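You operate a simulated robot arm through the tools that you are given. There is no shell and no other tool.

You are at the controls of a simulated robot arm. One attempt, no reset.

## Task
Move the filled cap to the dark board and flare the copper one from the pale board.
Fine: shut the valve first; wind the press up again and leave the new cap under it.

The check looks at the end state, three seconds after you hand in, the way a careful person would. Anything else that was tipped, shoved, dropped, spilled or broken makes it a failure. A push-on lid holds only when it is set on centred and level and pressed home; a screw cap is set on level and turned clockwise until tight.

## Robot
A 7-joint arm with a two-finger gripper, fixed in place. Base frame: the origin is on the floor under the middle of its stand, x ahead of it, y to its left, z up; the work surface is at about z = 0.78. Readings come in m, rad, newtons and seconds.
With the tool pointing down near the work surface it reaches from about 0.34 to 0.72 m from the base axis. Its first joint turns from -1.152 to 1.152 rad. Payload 2.45 kg.
The TCP is the grasp point between the finger pads, 0.026 m short of the fingertips. In the tool frame z runs along the fingers and y along their closing line. The gripper opens to 0.096 m; its body begins 0.069 m behind the TCP.
Orientation is that of the tool frame in the base frame, as a unit quaternion [w, x, y, z]. With the fingers straight down and closing along the base's y, the tool's x points along the base's -x, its y along +y and its z along -z.

## Interface
- The arm moves only by the tool play_rows. Its argument "deltas" is one flat list of numbers, 7 for each row, row after row: the shift along the base's x, y, z in m, then the turn, a rotation vector about the base's x, y, z in degrees, then the finger opening in m, from 0 to 0.096. In form: [x, y, z, wx, wy, wz, claw, x, y, z, wx, wy, wz, claw, ...]. A call has 1 to 20 rows; each row is the pose to reach, as a shift and turn from the pose commanded when the call began. A row lasts 0.2 s, in which the tool goes at most 0.05 m and 0.15 rad; a call with a longer step from one row to the next is refused whole, and so is a gripper value outside its range. Where a pose cannot be reached the arm comes as near as it can. A force on the tool above 40 N (or 10 N above the force at the start of the call, whichever is more), or a blocked arm, ends the call early, and 0.2 s more pass. The fingers move at their own pace (about 0.05 m/s each) and stop on an object; they squeeze with about 40 N. The grip force told is the motor's: it shows also when the fingers shut on nothing. Time passes only in rows, and 0.2 s behind the last, so rows that repeat a pose let the fingers close. It gives the time, the measured TCP pose, the force on the tool (base axes), the opening and the grip force at its end, in the units of the frame above (readings bear some noise), with the torque about the TCP (base axes, N m) and any sound that the robot's microphone picked up, and new pictures: "show" is both (left out), scene, wrist or none.
- Cameras (640 x 400 px; columns grow to the right, rows downward): "scene" is fixed at [0.1676, -0.3764, 1.4243]; the picture's right is [0.79, -0.62, 0.00], its down [-0.31, -0.39, -0.87] and it looks along [0.54, 0.68, -0.50] (base axes); focal length 322 px, centre (320, 200). "wrist" rides on the gripper at [0.082, 0.003, -0.098] in the tool frame; the picture's right is [-0.04, 1.00, 0.00], its down [-0.73, -0.03, -0.68] and it looks along [-0.68, -0.03, 0.73] (tool axes); focal length 256 px, centre (320, 200). There is no depth. A picture from a camera that has moved, and an enlarged one, comes with that camera's place and axes in the base frame and with its lens. The place of the scene camera against the robot may be out by one fixed shift of up to 0.018 m in any direction.
- enlarge(camera, box): a new picture of the part [left, top, right, bottom] of that camera's present view, enlarged. It takes no simulated time.
- hand_in(): hands the job in; it is judged then, once.

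Places have to be worked out from the pictures, the camera data and where the tool is seen. Open the gripper and draw the arm clear of the work before you hand the job in, unless the task says otherwise.

The tools are called as a command line: name --argument value ..., lists and objects as JSON in quotes. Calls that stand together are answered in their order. play_rows: Moves the arm, as the interface text tells. Its arguments: {"type":"object","properties":{"deltas":{"type":"array"},"show":{"type":"string","enum":["both","scene","wrist","none"]}},"required":["deltas"]} The other tools are called the same way: enlarge (camera, box) takes an enlarged picture of a part of a camera's view; hand_in () hands the job in.

At the start:

```text
time_s: 0.0
position: [0.4594, 0.1988, 1.2108]
ee_rot: [0.001, 0.0, 1.0, 0.0]
contact_force: [0.4, -0.1, 0.5]
ft_torque: [-0.01, -0.02, -0.01]
width: 0.0961
finger_force: 0.1
```

scene: 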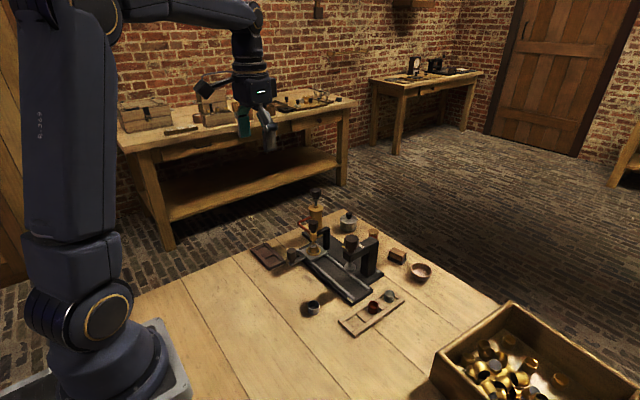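
wrist: 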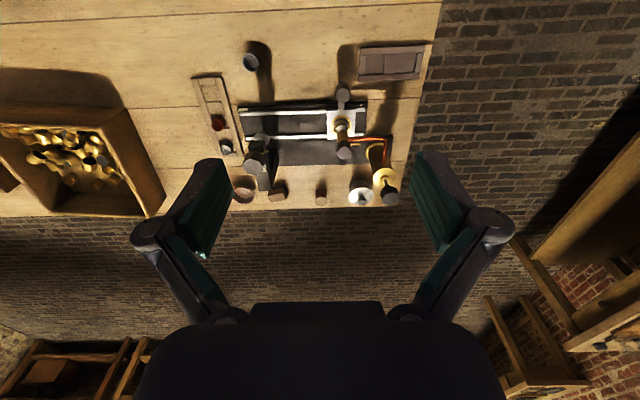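

I start by looking closely at the work area in both cameras before moving anything.

enlarge --camera "scene" --box '[230, 180, 450, 340]'

enlarge --camera "wrist" --box '[180, 20, 440, 220]'

enlarge --camera "scene" --box '[280, 180, 390, 260]'

```text
2.50 times, centred on (340, 260) of scene
camera zoom: at [0.1676, -0.3764, 1.4243], right [0.79, -0.62, 0.0], down [-0.31, -0.39, -0.87], along [0.54, 0.68, -0.5], focal length 806 px, centre (270, 50)
```

zoom: 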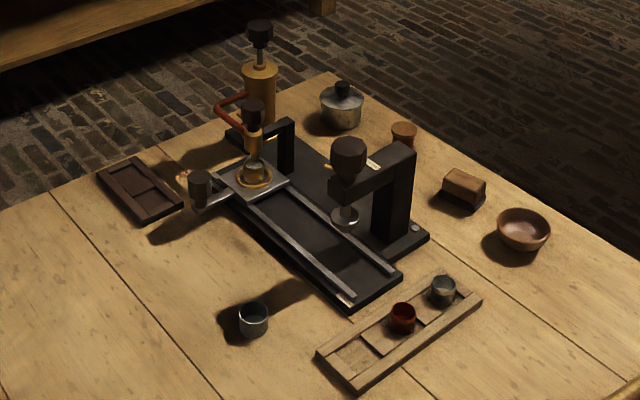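

```text
2.00 times, centred on (310, 120) of wrist
camera zoom: at [0.3772, 0.2008, 1.3086], right [0.04, 1.0, 0.0], down [0.73, -0.03, 0.68], along [0.68, -0.03, -0.73], focal length 512 px, centre (340, 360)
```

zoom: 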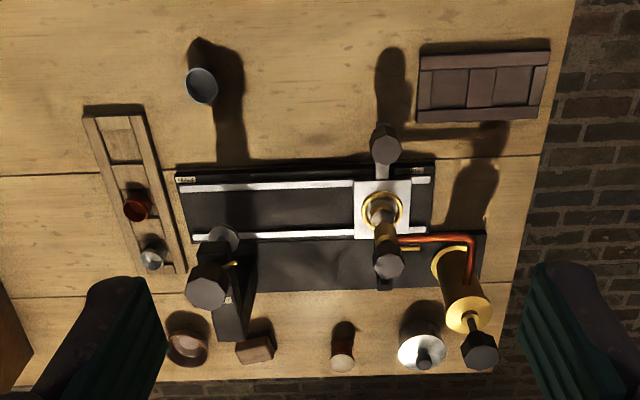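

```text
5.00 times, centred on (335, 220) of scene
camera zoom: at [0.1676, -0.3764, 1.4243], right [0.79, -0.62, 0.0], down [-0.31, -0.39, -0.87], along [0.54, 0.68, -0.5], focal length 1612 px, centre (245, 100)
```

zoom: 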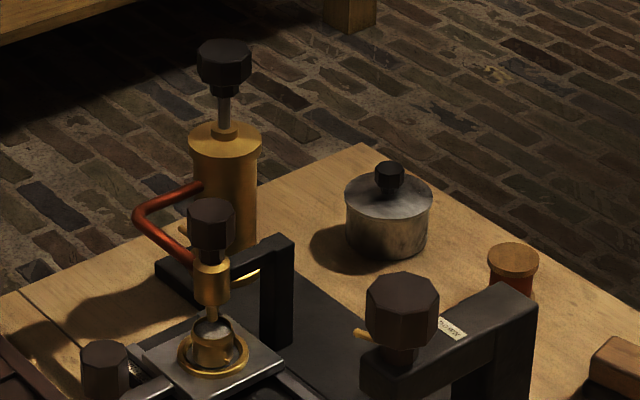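

There are small labels on the rails and on the press arm, so I enlarge those before deciding.

enlarge --camera "wrist" --box '[235, 95, 285, 127]'

enlarge --camera "wrist" --box '[325, 80, 405, 170]'

enlarge --camera "scene" --box '[335, 225, 390, 285]'

enlarge --camera "scene" --box '[280, 215, 340, 270]'

enlarge --camera "wrist" --box '[185, 65, 265, 160]'

```text
12.50 times, centred on (260, 111) of wrist
camera zoom: at [0.3772, 0.2008, 1.3086], right [0.04, 1.0, 0.0], down [0.73, -0.03, 0.68], along [0.68, -0.03, -0.73], focal length 3200 px, centre (1070, 1312)
```

zoom: 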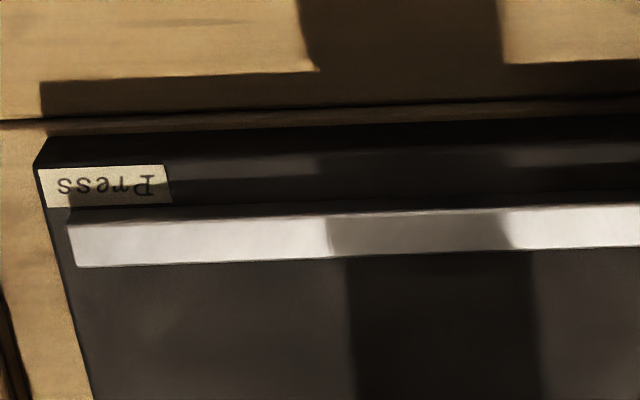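

```text
4.44 times, centred on (365, 125) of wrist
camera zoom: at [0.3772, 0.2008, 1.3086], right [0.04, 1.0, 0.0], down [0.73, -0.03, 0.68], along [0.68, -0.03, -0.73], focal length 1138 px, centre (120, 533)
```

zoom: 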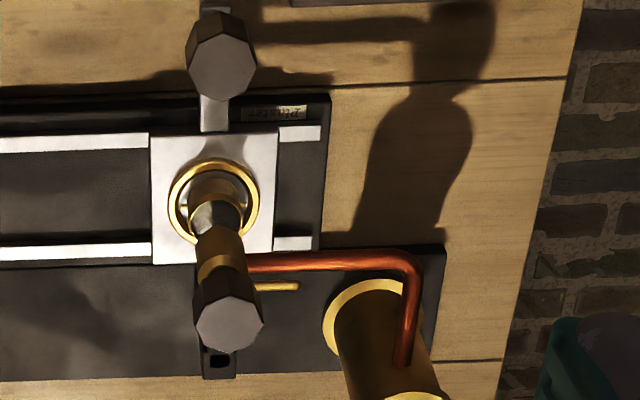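

```text
6.67 times, centred on (362, 255) of scene
camera zoom: at [0.1676, -0.3764, 1.4243], right [0.79, -0.62, 0.0], down [-0.31, -0.39, -0.87], along [0.54, 0.68, -0.5], focal length 2149 px, centre (37, -167)
```

zoom: 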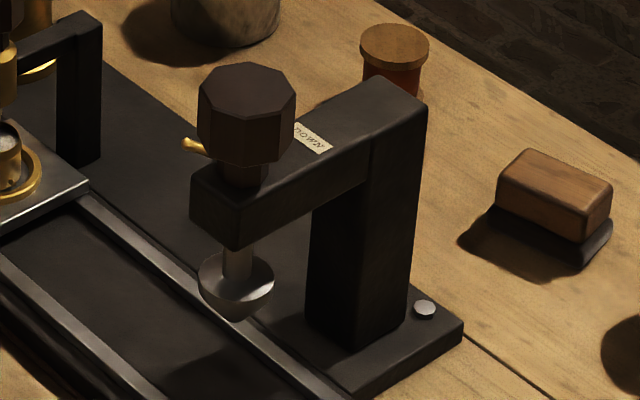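

```text
7.27 times, centred on (310, 242) of scene
camera zoom: at [0.1676, -0.3764, 1.4243], right [0.79, -0.62, 0.0], down [-0.31, -0.39, -0.87], along [0.54, 0.68, -0.5], focal length 2344 px, centre (393, -109)
```

zoom: 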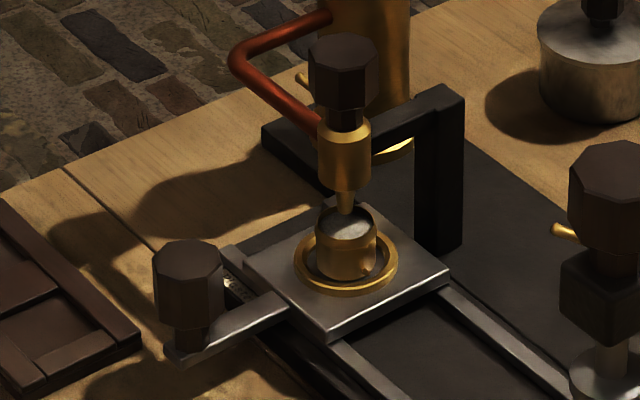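

```text
4.21 times, centred on (225, 112) of wrist
camera zoom: at [0.3772, 0.2008, 1.3086], right [0.04, 1.0, 0.0], down [0.73, -0.03, 0.68], along [0.68, -0.03, -0.73], focal length 1078 px, centre (720, 568)
```

zoom: 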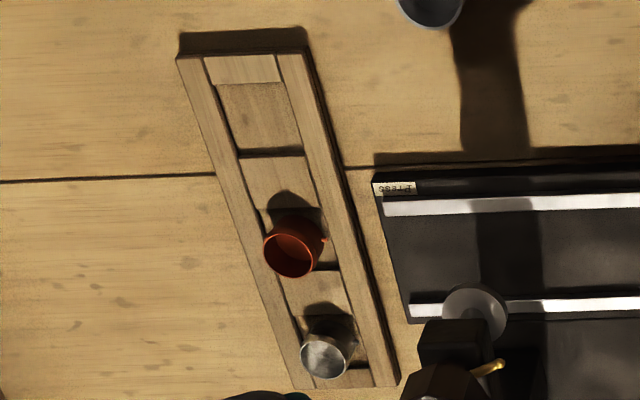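

The carriage, holding a brass cap, sits under the valve nozzle at about (0.627, 0.234). The valve knob is above it at z≈0.904, and the screw press is at about (0.63, 0.076). I move the tool down and back a little for a closer wrist view.

play_rows --deltas '[0.005, 0.0, -0.04, 0, 0, 0, 0.096, 0.01, 0.0, -0.08, 0, 0, 0, 0.096, 0.015, 0.0, -0.12, 0, 0, 0, 0.096, 0.02, 0.0, -0.16, 0, 0, 0, 0.096]'

```text
time_s: 1.0
position: [0.4781, 0.1975, 1.0497]
ee_rot: [0.001, -0.001, 1.0, 0.0]
contact_force: [0.2, -0.3, -0.6]
ft_torque: [0.03, 0.01, 0.01]
width: 0.0959
finger_force: 0.1
camera wrist: at [0.3961, 0.201, 1.148], right [0.04, 1.0, 0.0], down [0.73, -0.03, 0.68], along [0.68, -0.03, -0.73], focal length 256 px, centre (320, 200)
```

scene: 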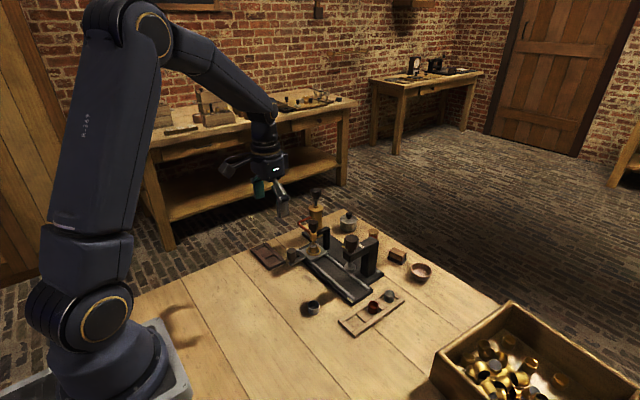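
wrist: 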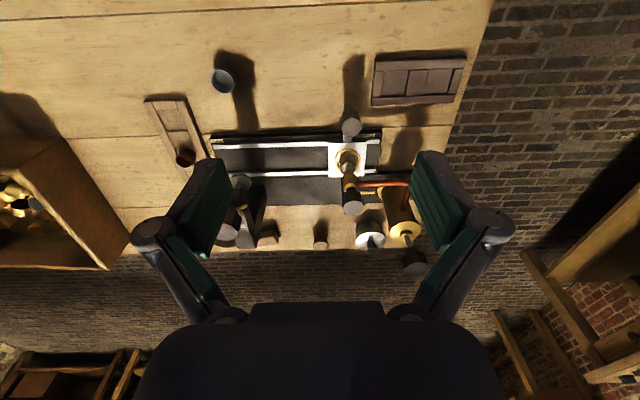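

enlarge --camera "wrist" --box '[310, 100, 430, 280]'

enlarge --camera "wrist" --box '[205, 120, 285, 260]'

enlarge --camera "wrist" --box '[365, 45, 475, 115]'

enlarge --camera "wrist" --box '[130, 85, 230, 175]'

enlarge --camera "wrist" --box '[200, 55, 260, 100]'

```text
2.22 times, centred on (370, 190) of wrist
camera zoom: at [0.3961, 0.201, 1.148], right [0.04, 1.0, 0.0], down [0.73, -0.03, 0.68], along [0.68, -0.03, -0.73], focal length 569 px, centre (209, 222)
```

zoom: 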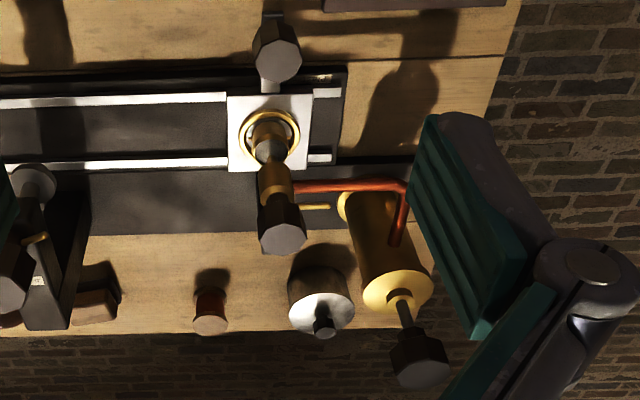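

```text
2.86 times, centred on (245, 190) of wrist
camera zoom: at [0.3961, 0.201, 1.148], right [0.04, 1.0, 0.0], down [0.73, -0.03, 0.68], along [0.68, -0.03, -0.73], focal length 731 px, centre (534, 229)
```

zoom: 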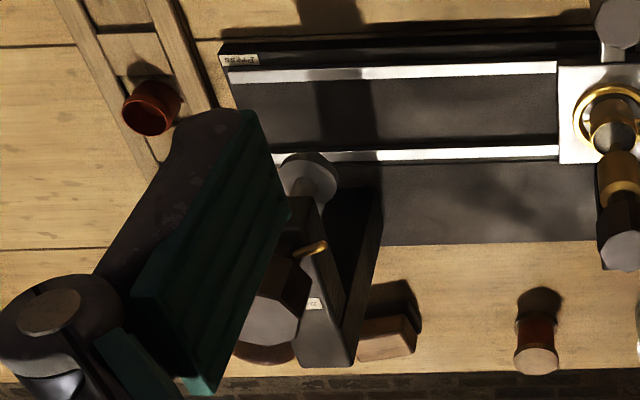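

```text
5.71 times, centred on (420, 80) of wrist
camera zoom: at [0.3961, 0.201, 1.148], right [0.04, 1.0, 0.0], down [0.73, -0.03, 0.68], along [0.68, -0.03, -0.73], focal length 1463 px, centre (-251, 886)
```

zoom: 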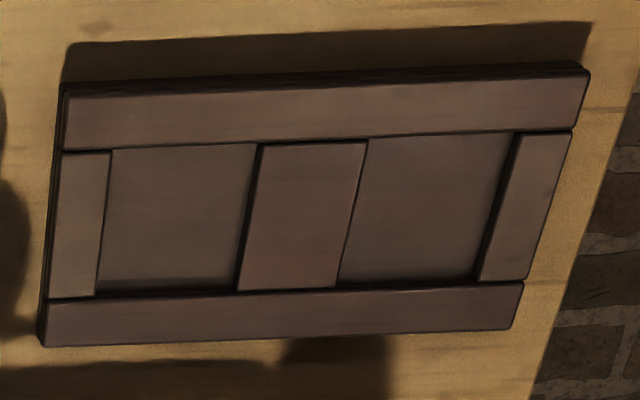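

```text
4.44 times, centred on (180, 130) of wrist
camera zoom: at [0.3961, 0.201, 1.148], right [0.04, 1.0, 0.0], down [0.73, -0.03, 0.68], along [0.68, -0.03, -0.73], focal length 1138 px, centre (942, 511)
```

zoom: 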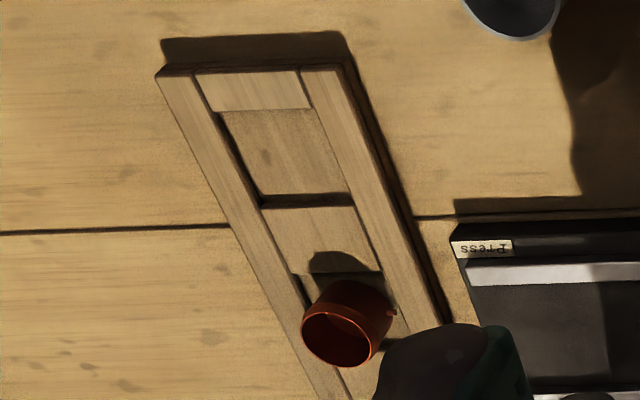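

```text
8.89 times, centred on (230, 78) of wrist
camera zoom: at [0.3961, 0.201, 1.148], right [0.04, 1.0, 0.0], down [0.73, -0.03, 0.68], along [0.68, -0.03, -0.73], focal length 2276 px, centre (1120, 1289)
```

zoom: 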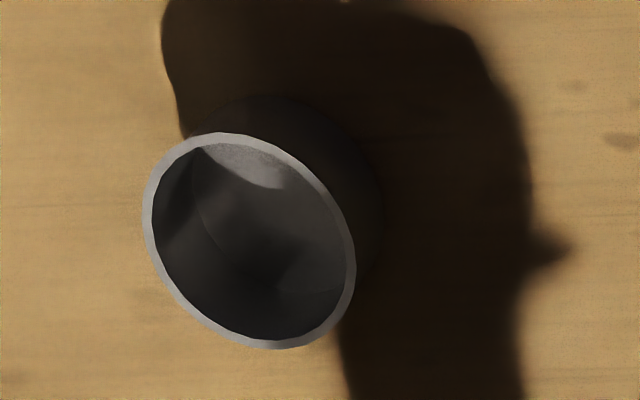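

The dark board has two empty pockets. The copper cap sits in the middle pocket of the pale board. I move closer to the valve to check the knob, its pointer pin and the filled cap.

play_rows --deltas '[0.02, 0.018, -0.03, 0, 0, 0, 0.096, 0.04, 0.036, -0.065, 0, 0, 0, 0.096]' --show "wrist"

enlarge --camera "wrist" --box '[240, 80, 420, 260]'

enlarge --camera "wrist" --box '[280, 180, 370, 260]'

```text
time_s: 1.6
position: [0.5182, 0.2334, 0.9821]
ee_rot: [0.0, -0.001, 1.0, 0.001]
contact_force: [0.0, -0.2, 0.1]
ft_torque: [-0.01, 0.0, 0.0]
width: 0.0957
finger_force: 0.0
camera wrist: at [0.4364, 0.2362, 1.0807], right [0.04, 1.0, 0.0], down [0.73, -0.03, 0.68], along [0.68, -0.03, -0.73], focal length 256 px, centre (320, 200)
```

wrist: 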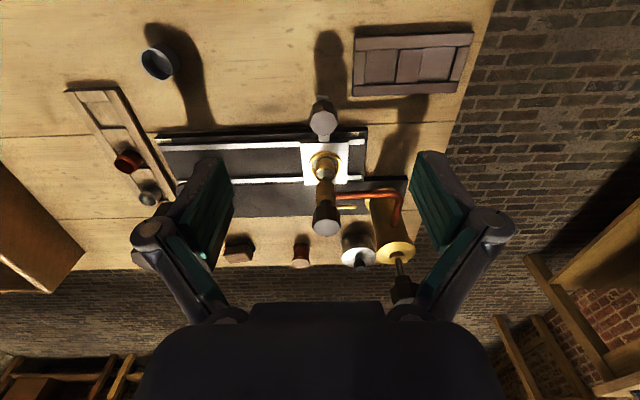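

```text
2.22 times, centred on (330, 170) of wrist
camera zoom: at [0.4364, 0.2362, 1.0807], right [0.04, 1.0, 0.0], down [0.73, -0.03, 0.68], along [0.68, -0.03, -0.73], focal length 569 px, centre (298, 267)
```

zoom: 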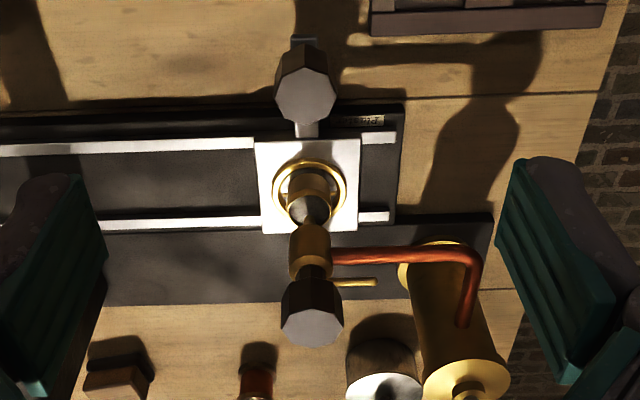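

```text
5.00 times, centred on (325, 220) of wrist
camera zoom: at [0.4364, 0.2362, 1.0807], right [0.04, 1.0, 0.0], down [0.73, -0.03, 0.68], along [0.68, -0.03, -0.73], focal length 1280 px, centre (295, 100)
```

zoom: 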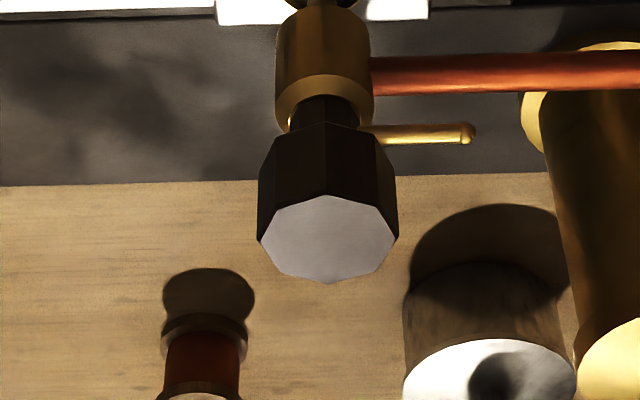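

The valve knob is octagonal, about 28 mm across, with its top near z≈0.917. The brass pointer pin is just beneath it, pointing +y along the pipe, which I read as open. I go over the knob at z≈1.0 with the fingers part closed so I can locate its axis precisely.

play_rows --deltas '[0.0, 0.0, 0.02, 0, 0, 0, 0.06, 0.035, 0.0, 0.02, 0, 0, 0, 0.06, 0.07, 0.001, 0.02, 0, 0, 0, 0.06, 0.106, 0.001, 0.02, 0, 0, 0, 0.06, 0.106, 0.001, 0.02, 0, 0, 0, 0.06]'

enlarge --camera "wrist" --box '[240, 40, 400, 200]'

enlarge --camera "scene" --box '[270, 170, 370, 270]'

```text
time_s: 2.8
position: [0.6262, 0.2359, 1.0052]
ee_rot: [0.0, 0.0, 1.0, 0.0]
contact_force: [0.8, 1.1, 0.2]
ft_torque: [-0.02, 0.04, -0.01]
width: 0.0599
finger_force: 0.0
camera wrist: at [0.5443, 0.2381, 1.1032], right [0.04, 1.0, 0.0], down [0.73, -0.03, 0.68], along [0.68, -0.03, -0.73], focal length 256 px, centre (320, 200)
```

scene: 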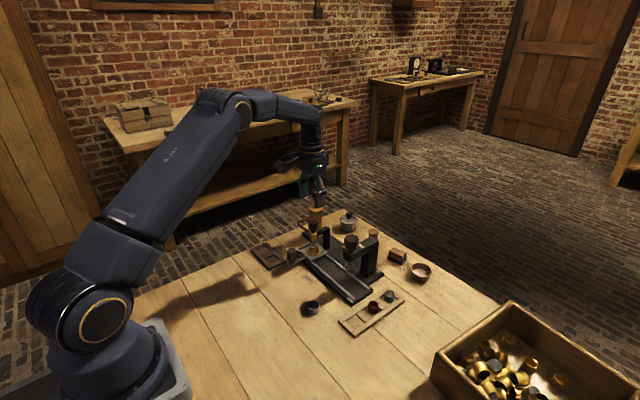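
wrist: 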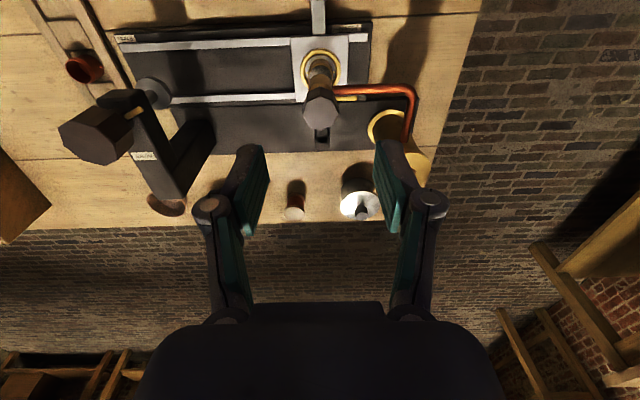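

```text
2.50 times, centred on (320, 120) of wrist
camera zoom: at [0.5443, 0.2381, 1.1032], right [0.04, 1.0, 0.0], down [0.73, -0.03, 0.68], along [0.68, -0.03, -0.73], focal length 640 px, centre (320, 400)
```

zoom: 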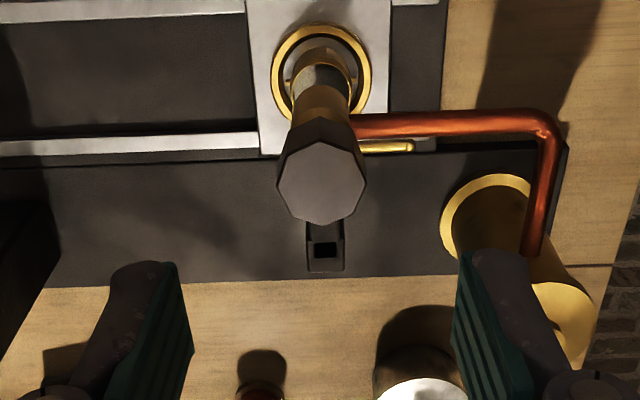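

```text
4.00 times, centred on (320, 220) of scene
camera zoom: at [0.1676, -0.3764, 1.4243], right [0.79, -0.62, 0.0], down [-0.31, -0.39, -0.87], along [0.54, 0.68, -0.5], focal length 1290 px, centre (320, 120)
```

zoom: 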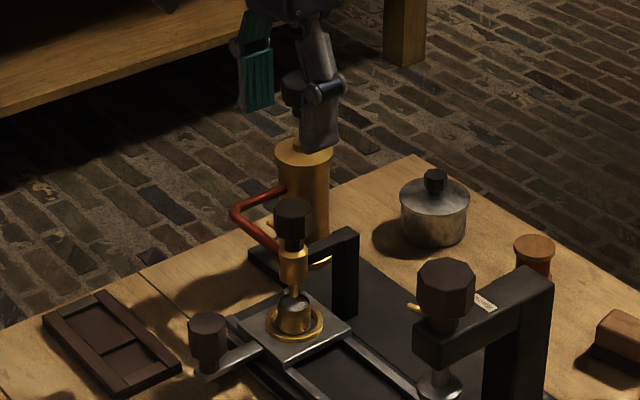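

Triangulating gives a knob axis at about (0.629, 0.2345), with the knob from z≈0.895 to 0.914 and octagon corners on ±x and ±y. I turn +22.5° so the pads meet flats, shift over the axis, and check before going down.

play_rows --deltas '[0.002, -0.001, 0.0, 0, 0, 7.5, 0.055, 0.004, -0.0014, 0.0, 0, 0, 15, 0.055, 0.004, -0.0014, 0.0, 0, 0, 22.5, 0.055, 0.004, -0.0014, -0.03, 0, 0, 22.5, 0.055, 0.004, -0.0014, -0.055, 0, 0, 22.5, 0.055]'

enlarge --camera "wrist" --box '[220, 40, 420, 260]'

enlarge --camera "scene" --box '[270, 170, 370, 270]'

```text
time_s: 4.0
position: [0.6288, 0.2335, 0.9509]
ee_rot: [0.0, -0.197, 0.981, 0.0]
contact_force: [0.4, -0.8, 0.3]
ft_torque: [0.03, -0.01, -0.01]
width: 0.0549
finger_force: 0.1
camera wrist: at [0.5523, 0.2051, 1.0494], right [-0.35, 0.94, 0.0], down [0.69, 0.25, 0.68], along [0.64, 0.24, -0.73], focal length 256 px, centre (320, 200)
```

scene: 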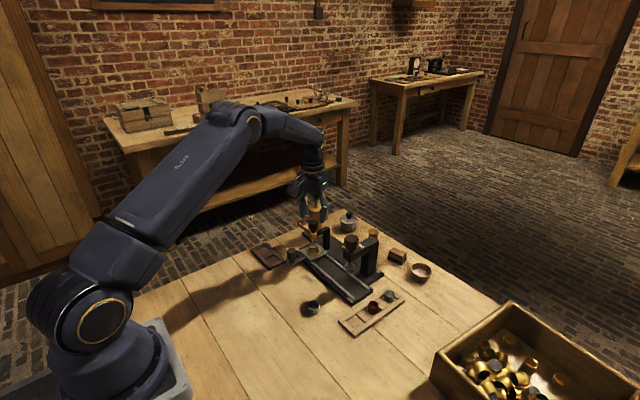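
wrist: 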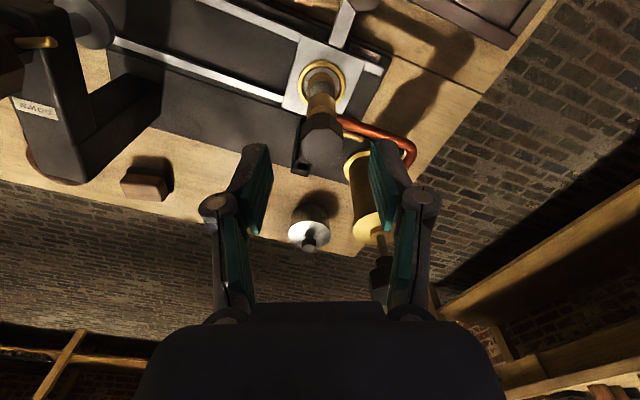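

```text
1.82 times, centred on (320, 150) of wrist
camera zoom: at [0.5523, 0.2051, 1.0494], right [-0.35, 0.94, 0.0], down [0.69, 0.25, 0.68], along [0.64, 0.24, -0.73], focal length 465 px, centre (320, 291)
```

zoom: 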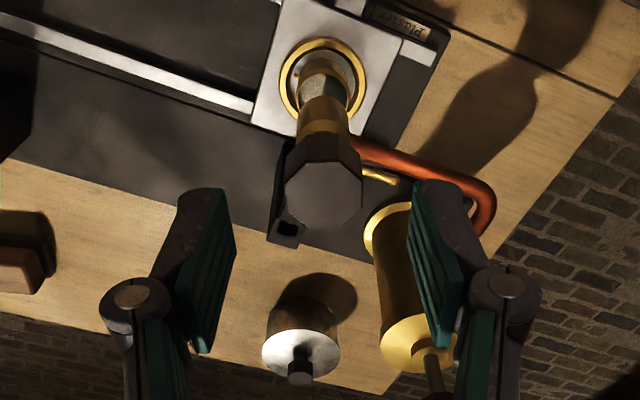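

```text
4.00 times, centred on (320, 220) of scene
camera zoom: at [0.1676, -0.3764, 1.4243], right [0.79, -0.62, 0.0], down [-0.31, -0.39, -0.87], along [0.54, 0.68, -0.5], focal length 1290 px, centre (320, 120)
```

zoom: 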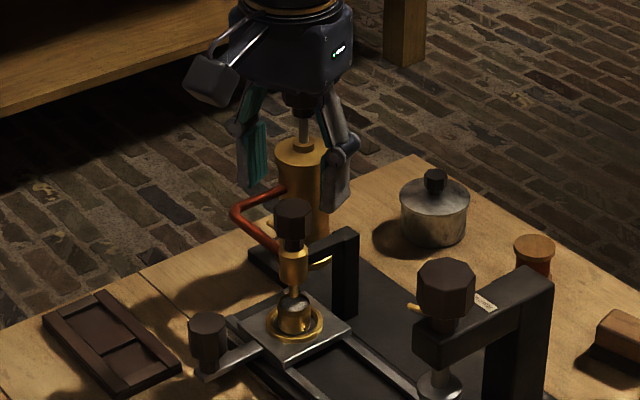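

The knob top projects to (0.629, 0.2345, 0.914), right under the tool. I go down to TCP z≈0.920 so the fingertips stay above the pointer pin, then close on the knob.

play_rows --deltas '[0.0, 0.0, -0.016, 0, 0, 0, 0.05, 0.0, 0.0, -0.0305, 0, 0, 0, 0.05, 0.0, 0.0, -0.0305, 0, 0, 0, 0.03, 0.0, 0.0, -0.0305, 0, 0, 0, 0.015, 0.0, 0.0, -0.0305, 0, 0, 0, 0.015]'

enlarge --camera "wrist" --box '[220, 40, 420, 260]'

enlarge --camera "scene" --box '[270, 170, 370, 270]'

```text
time_s: 5.2
position: [0.6287, 0.2346, 0.922]
ee_rot: [0.0, -0.196, 0.981, 0.001]
contact_force: [-2.1, 5.9, -1.3]
ft_torque: [0.19, -0.19, 0.02]
width: 0.0276
finger_force: 39.9
camera wrist: at [0.5525, 0.2063, 1.0188], right [-0.35, 0.94, 0.0], down [0.69, 0.25, 0.68], along [0.64, 0.24, -0.73], focal length 256 px, centre (320, 200)
```

scene: 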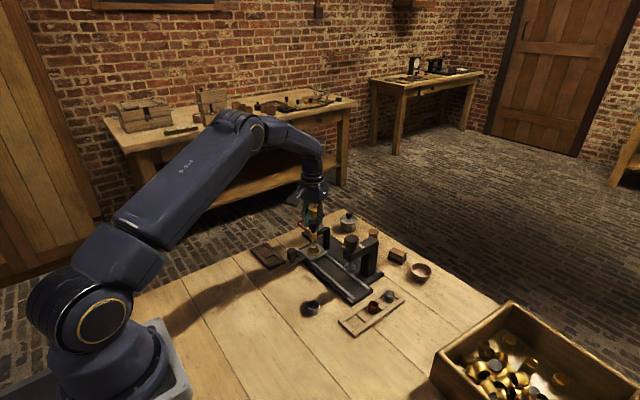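
wrist: 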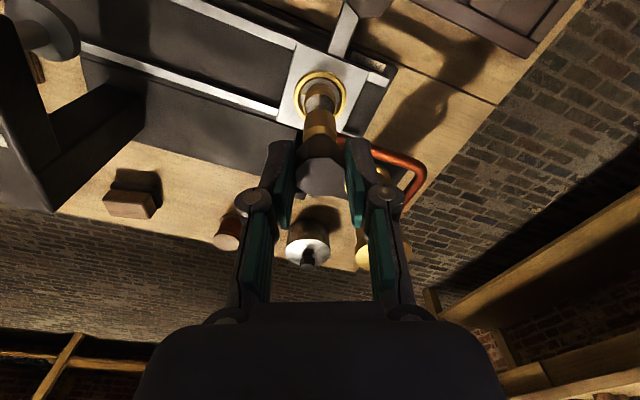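

```text
1.82 times, centred on (320, 150) of wrist
camera zoom: at [0.5525, 0.2063, 1.0188], right [-0.35, 0.94, 0.0], down [0.69, 0.25, 0.68], along [0.64, 0.24, -0.73], focal length 465 px, centre (320, 291)
```

zoom: 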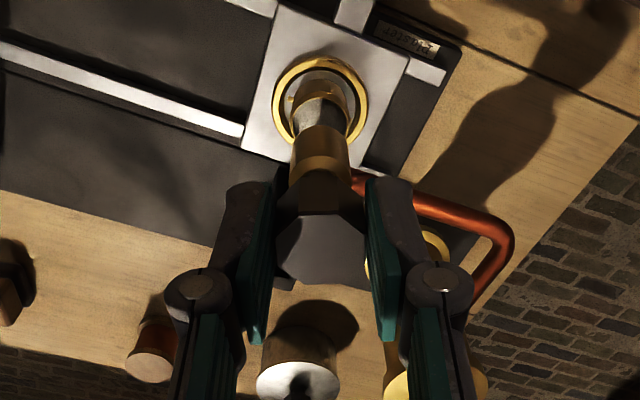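

```text
4.00 times, centred on (320, 220) of scene
camera zoom: at [0.1676, -0.3763, 1.4244], right [0.79, -0.62, 0.0], down [-0.31, -0.39, -0.87], along [0.54, 0.68, -0.5], focal length 1290 px, centre (320, 120)
```

zoom: 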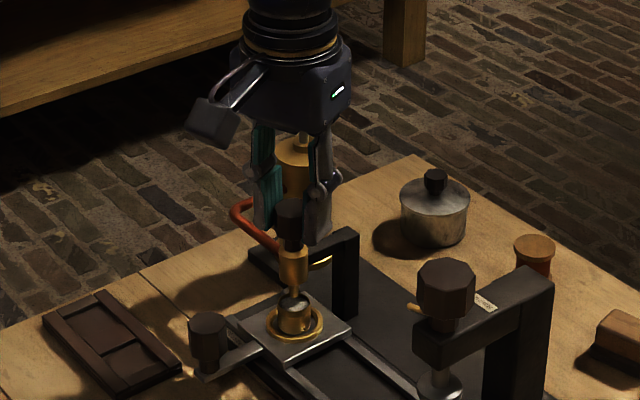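

The knob is gripped at 27.6 mm across flats with only a small side force. Now I turn clockwise seen from above, which is negative about z, by 45° and watch the torque.

play_rows --deltas '[0, 0, 0, 0, 0, -7.5, 0.015, 0, 0, 0, 0, 0, -15, 0.015, 0, 0, 0, 0, 0, -22.5, 0.015, 0, 0, 0, 0, 0, -30, 0.015, 0, 0, 0, 0, 0, -37.5, 0.015, 0, 0, 0, 0, 0, -45, 0.015]' --show "wrist"

enlarge --camera "wrist" --box '[220, 40, 420, 260]'

enlarge --camera "scene" --box '[290, 200, 340, 260]'

```text
time_s: 6.6
position: [0.6297, 0.2348, 0.9193]
ee_rot: [0.0, 0.195, 0.981, 0.002]
contact_force: [-0.4, 17.5, 0.8]
ft_torque: [0.57, 0.1, 0.38]
width: 0.0275
finger_force: 31.2
camera wrist: at [0.555, 0.2691, 1.0187], right [0.42, 0.91, 0.0], down [0.67, -0.31, 0.68], along [0.62, -0.28, -0.73], focal length 256 px, centre (320, 200)
```

wrist: 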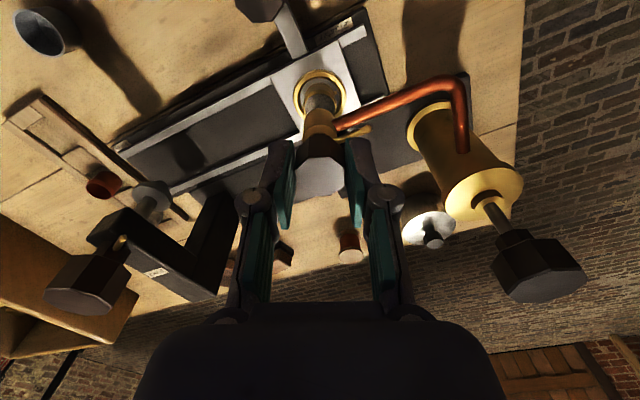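

```text
1.82 times, centred on (320, 150) of wrist
camera zoom: at [0.555, 0.2691, 1.0187], right [0.42, 0.91, 0.0], down [0.67, -0.31, 0.68], along [0.62, -0.28, -0.73], focal length 465 px, centre (320, 291)
```

zoom: 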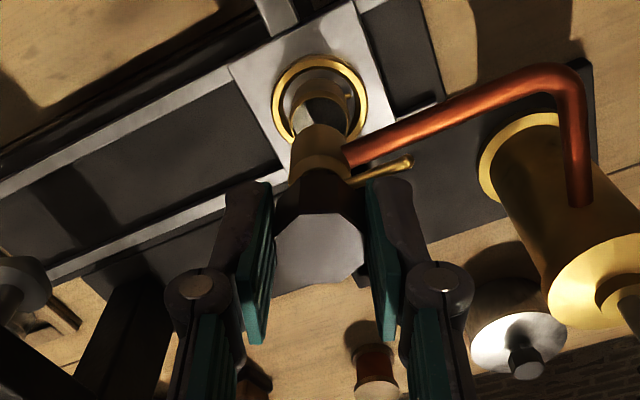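

```text
6.67 times, centred on (315, 230) of scene
camera zoom: at [0.1676, -0.376, 1.4245], right [0.79, -0.62, 0.0], down [-0.31, -0.39, -0.87], along [0.54, 0.68, -0.5], focal length 2149 px, centre (353, 0)
```

zoom: 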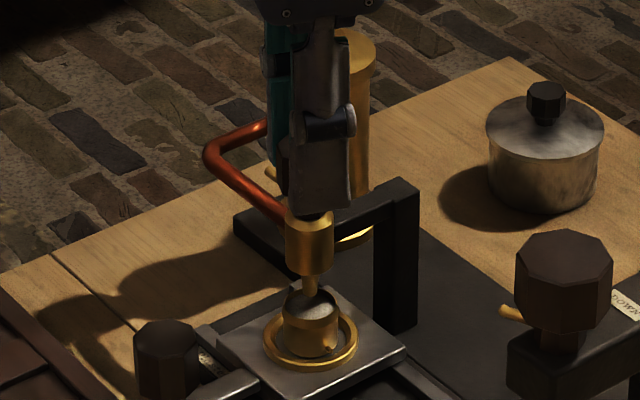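

The tool turned the full 45°, but the brass pin still points +y. An octagon that slipped by 45° would look just the same, so I can't tell yet whether the knob moved. I turn another 7.5° and read width and torque: if the knob is locked, the fingers will be forced apart.

play_rows --deltas '[0, 0, 0, 0, 0, -4, 0.015, 0, 0, 0, 0, 0, -8, 0.015]' --show "wrist"

enlarge --camera "wrist" --box '[270, 80, 370, 180]'

```text
time_s: 7.2
position: [0.6292, 0.2357, 0.9204]
ee_rot: [0.001, 0.263, 0.965, 0.002]
contact_force: [4.1, 19.8, 0.4]
ft_torque: [0.51, -0.14, 0.26]
width: 0.0272
finger_force: 44.6
camera wrist: at [0.5605, 0.2793, 1.0187], right [0.54, 0.84, 0.0], down [0.62, -0.4, 0.68], along [0.57, -0.37, -0.73], focal length 256 px, centre (320, 200)
```

wrist: 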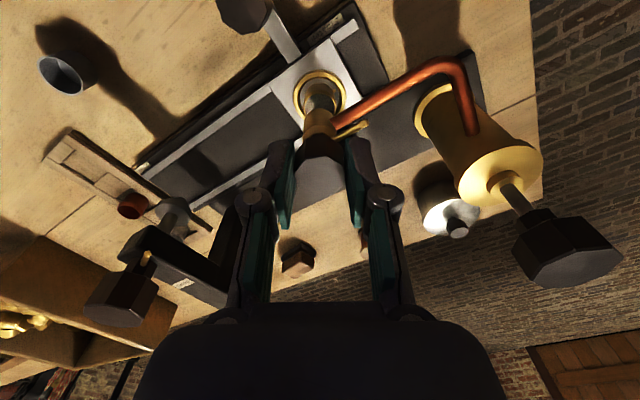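

```text
4.00 times, centred on (320, 130) of wrist
camera zoom: at [0.5605, 0.2793, 1.0187], right [0.54, 0.84, 0.0], down [0.62, -0.4, 0.68], along [0.57, -0.37, -0.73], focal length 1024 px, centre (320, 480)
```

zoom: 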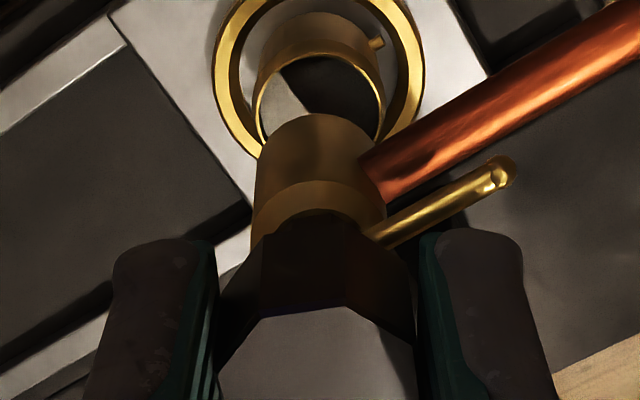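

The width stayed at 27.2 mm, so the knob is turning with the fingers and the pin is fixed to the valve body. A side force in +y is building up, so I ease the tool +1.5 mm in y and keep turning clockwise.

play_rows --deltas '[0, 0.0015, 0, 0, 0, -5, 0.015, 0, 0.0015, 0, 0, 0, -12, 0.015, 0, 0.0015, 0, 0, 0, -19, 0.015, 0, 0.0015, 0, 0, 0, -26, 0.015, 0, 0.0015, 0, 0, 0, -33, 0.015]' --show "wrist"

enlarge --camera "wrist" --box '[270, 80, 370, 180]'

enlarge --camera "scene" --box '[290, 200, 340, 260]'

```text
time_s: 8.4
position: [0.6297, 0.2355, 0.9204]
ee_rot: [0.001, 0.527, 0.85, 0.001]
contact_force: [10.5, 14.4, 0.6]
ft_torque: [0.52, -0.21, 0.62]
width: 0.0274
finger_force: 45.2
camera wrist: at [0.5963, 0.3093, 1.018], right [0.91, 0.41, 0.0], down [0.3, -0.67, 0.68], along [0.28, -0.62, -0.73], focal length 256 px, centre (320, 200)
```

wrist: 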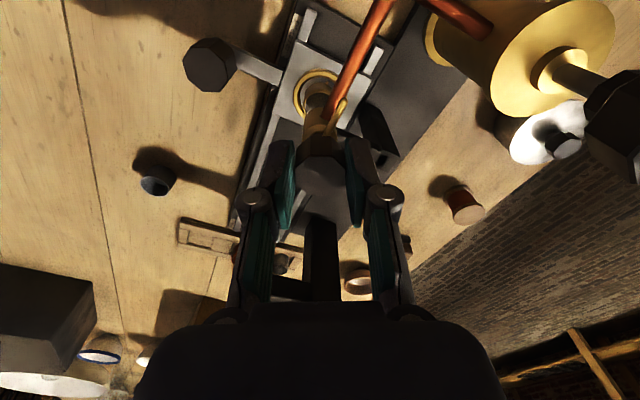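

```text
4.00 times, centred on (320, 130) of wrist
camera zoom: at [0.5963, 0.3093, 1.018], right [0.91, 0.41, 0.0], down [0.3, -0.67, 0.68], along [0.28, -0.62, -0.73], focal length 1024 px, centre (320, 480)
```

zoom: 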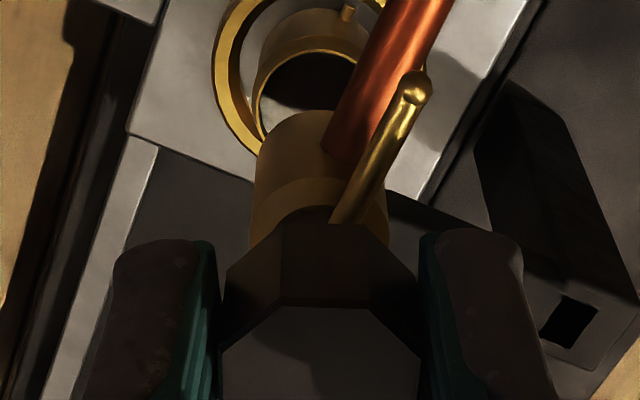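

```text
6.67 times, centred on (315, 230) of scene
camera zoom: at [0.1679, -0.3761, 1.4244], right [0.79, -0.62, 0.0], down [-0.31, -0.39, -0.87], along [0.54, 0.68, -0.5], focal length 2149 px, centre (353, 0)
```

zoom: 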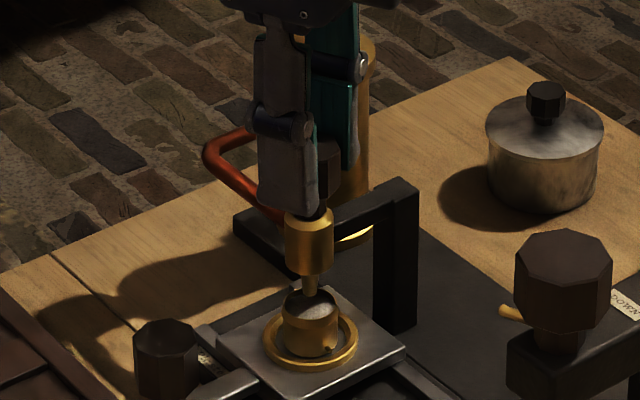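

The pads stay flush with the flats (27.4 mm) and the resisting torque has risen to 0.6 N·m, so the knob is turning. I continue clockwise in small steps, watching for an end stop and keeping clear of the pump rod.

play_rows --deltas '[0, 0.001, 0, 0, 0, -5, 0.015, 0, 0.001, 0, 0, 0, -10, 0.015, 0, 0.001, 0, 0, 0, -15, 0.015]' --show "wrist"

enlarge --camera "wrist" --box '[270, 80, 370, 180]'

```text
time_s: 9.2
position: [0.6298, 0.235, 0.9199]
ee_rot: [0.001, 0.633, 0.774, 0.0]
contact_force: [11.7, 6.4, 5.5]
ft_torque: [-0.07, -0.32, 0.39]
width: 0.0275
finger_force: 45.2
camera wrist: at [0.6166, 0.3161, 1.0179], right [0.99, 0.16, 0.0], down [0.11, -0.72, 0.68], along [0.11, -0.67, -0.73], focal length 256 px, centre (320, 200)
```

wrist: 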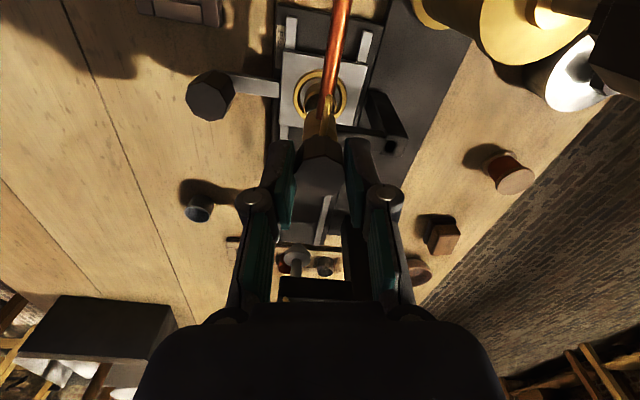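

```text
4.00 times, centred on (320, 130) of wrist
camera zoom: at [0.6166, 0.3161, 1.0179], right [0.99, 0.16, 0.0], down [0.11, -0.72, 0.68], along [0.11, -0.67, -0.73], focal length 1024 px, centre (320, 480)
```

zoom: 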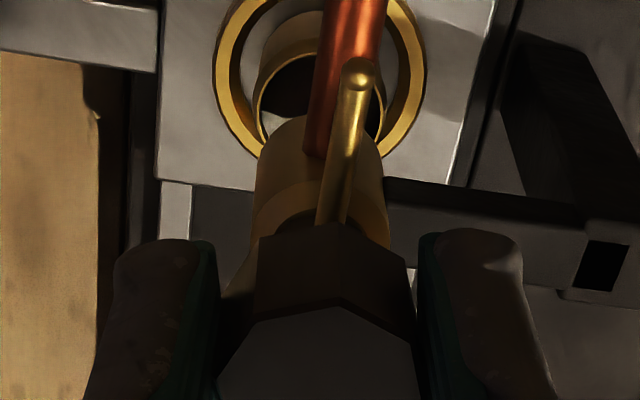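

Comparing the octagon corners across the pictures, they always sit on ±x/±y whatever the gripper angle, and the pin has not moved either. So the fingers have been slipping on a knob that will not turn clockwise. I release, rise and look for any mark on the valve before doing more.

play_rows --deltas '[0, 0, 0, 0, 0, 0, 0.04, 0, 0, 0, 0, 0, 0, 0.045, 0, 0, 0.03, 0, 0, 0, 0.045, 0, 0, 0.06, 0, 0, 0, 0.045, 0, 0, 0.08, 0, 0, 0, 0.045]'

enlarge --camera "wrist" --box '[240, 20, 400, 180]'

enlarge --camera "scene" --box '[345, 235, 385, 265]'

enlarge --camera "scene" --box '[285, 205, 345, 265]'

```text
time_s: 10.4
position: [0.6288, 0.2354, 1.0016]
ee_rot: [0.001, 0.634, 0.774, 0.0]
contact_force: [0.1, -0.6, -0.1]
ft_torque: [0.03, -0.01, 0.02]
width: 0.0452
finger_force: 0.2
camera wrist: at [0.6162, 0.3159, 1.0993], right [0.99, 0.16, 0.0], down [0.12, -0.72, 0.68], along [0.11, -0.67, -0.73], focal length 256 px, centre (320, 200)
```

scene: 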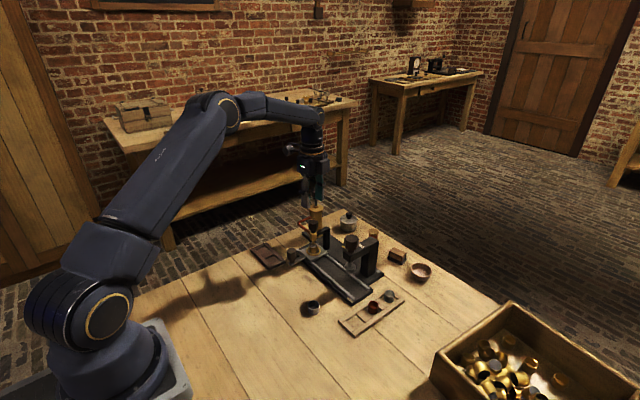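
wrist: 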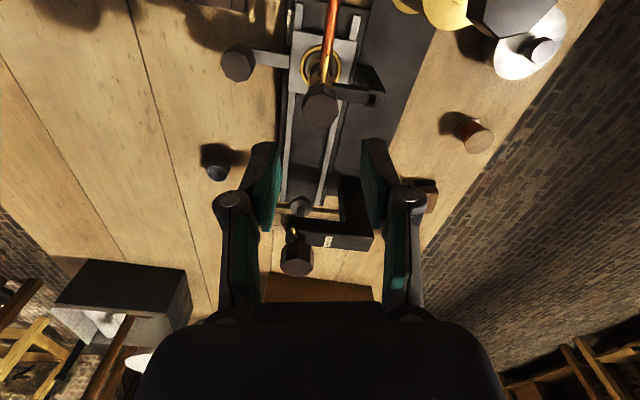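

```text
2.50 times, centred on (320, 100) of wrist
camera zoom: at [0.6162, 0.3159, 1.0993], right [0.99, 0.16, 0.0], down [0.12, -0.72, 0.68], along [0.11, -0.67, -0.73], focal length 640 px, centre (320, 450)
```

zoom: 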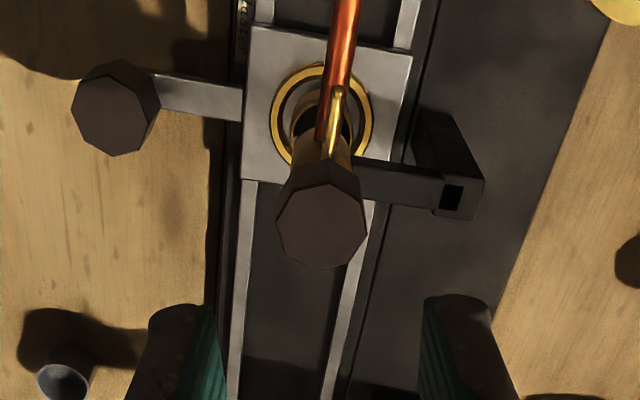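

```text
13.33 times, centred on (365, 250) of scene
camera zoom: at [0.1676, -0.3764, 1.4243], right [0.79, -0.62, 0.0], down [-0.31, -0.39, -0.87], along [0.54, 0.68, -0.5], focal length 4298 px, centre (-280, -467)
```

zoom: 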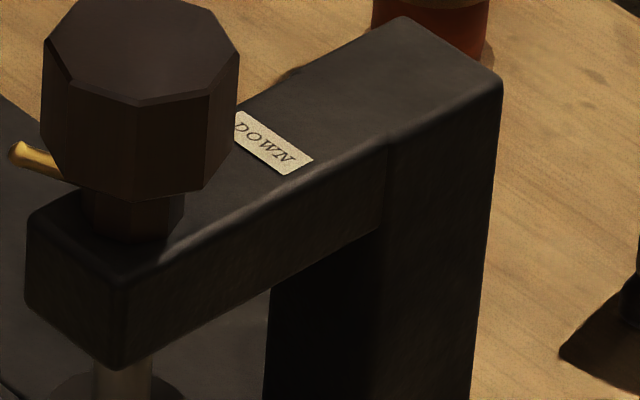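

```text
6.67 times, centred on (315, 235) of scene
camera zoom: at [0.1676, -0.3764, 1.4243], right [0.79, -0.62, 0.0], down [-0.31, -0.39, -0.87], along [0.54, 0.68, -0.5], focal length 2149 px, centre (353, -33)
```

zoom: 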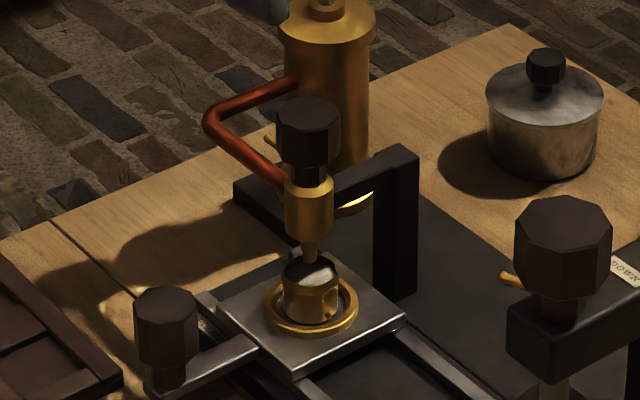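

The press's DOWN label is on the arm at the +x side of its knob, while its pointer pin is at +y, so its pin is a pointer. The valve's pin is probably the same kind of pointer. I look closer at the dark mark on the valve bracket and at the pins.

enlarge --camera "wrist" --box '[295, 40, 385, 130]'

enlarge --camera "wrist" --box '[340, 75, 385, 110]'

enlarge --camera "wrist" --box '[270, 190, 360, 280]'

enlarge --camera "scene" --box '[310, 215, 345, 240]'

```text
4.44 times, centred on (340, 85) of wrist
camera zoom: at [0.6162, 0.3159, 1.0993], right [0.99, 0.16, 0.0], down [0.12, -0.72, 0.68], along [0.11, -0.67, -0.73], focal length 1138 px, centre (231, 711)
```

zoom: 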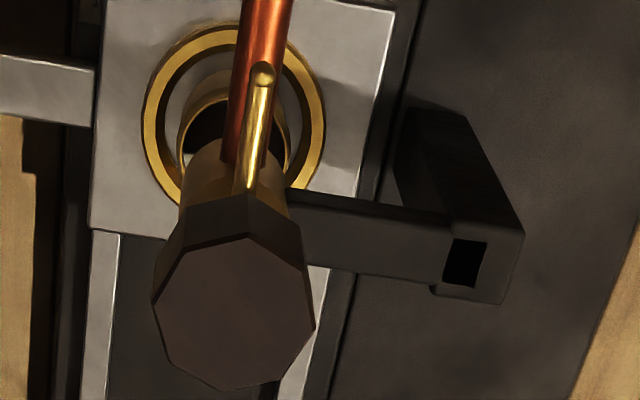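

```text
11.43 times, centred on (362, 92) of wrist
camera zoom: at [0.6162, 0.3159, 1.0993], right [0.99, 0.16, 0.0], down [0.12, -0.72, 0.68], along [0.11, -0.67, -0.73], focal length 2926 px, centre (-166, 1429)
```

zoom: 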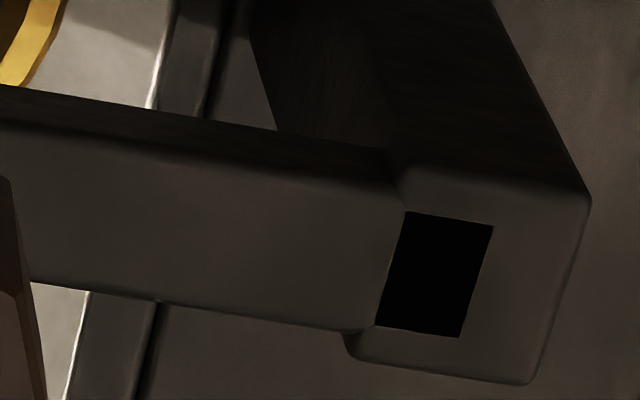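

```text
4.44 times, centred on (315, 235) of wrist
camera zoom: at [0.6162, 0.3159, 1.0993], right [0.99, 0.16, 0.0], down [0.12, -0.72, 0.68], along [0.11, -0.67, -0.73], focal length 1138 px, centre (342, 44)
```

zoom: 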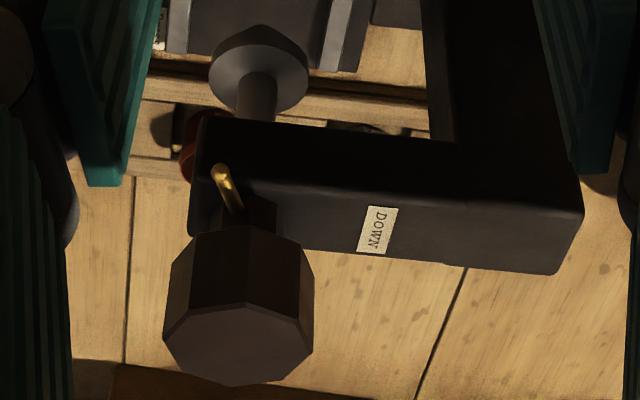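

```text
16.00 times, centred on (328, 228) of scene
camera zoom: at [0.1676, -0.3764, 1.4243], right [0.79, -0.62, 0.0], down [-0.31, -0.39, -0.87], along [0.54, 0.68, -0.5], focal length 5158 px, centre (200, -240)
```

zoom: 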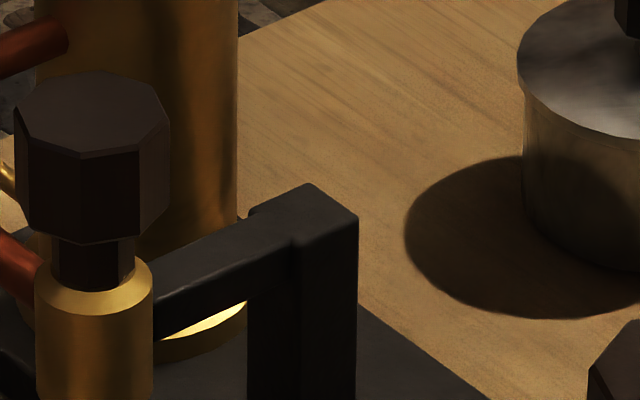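

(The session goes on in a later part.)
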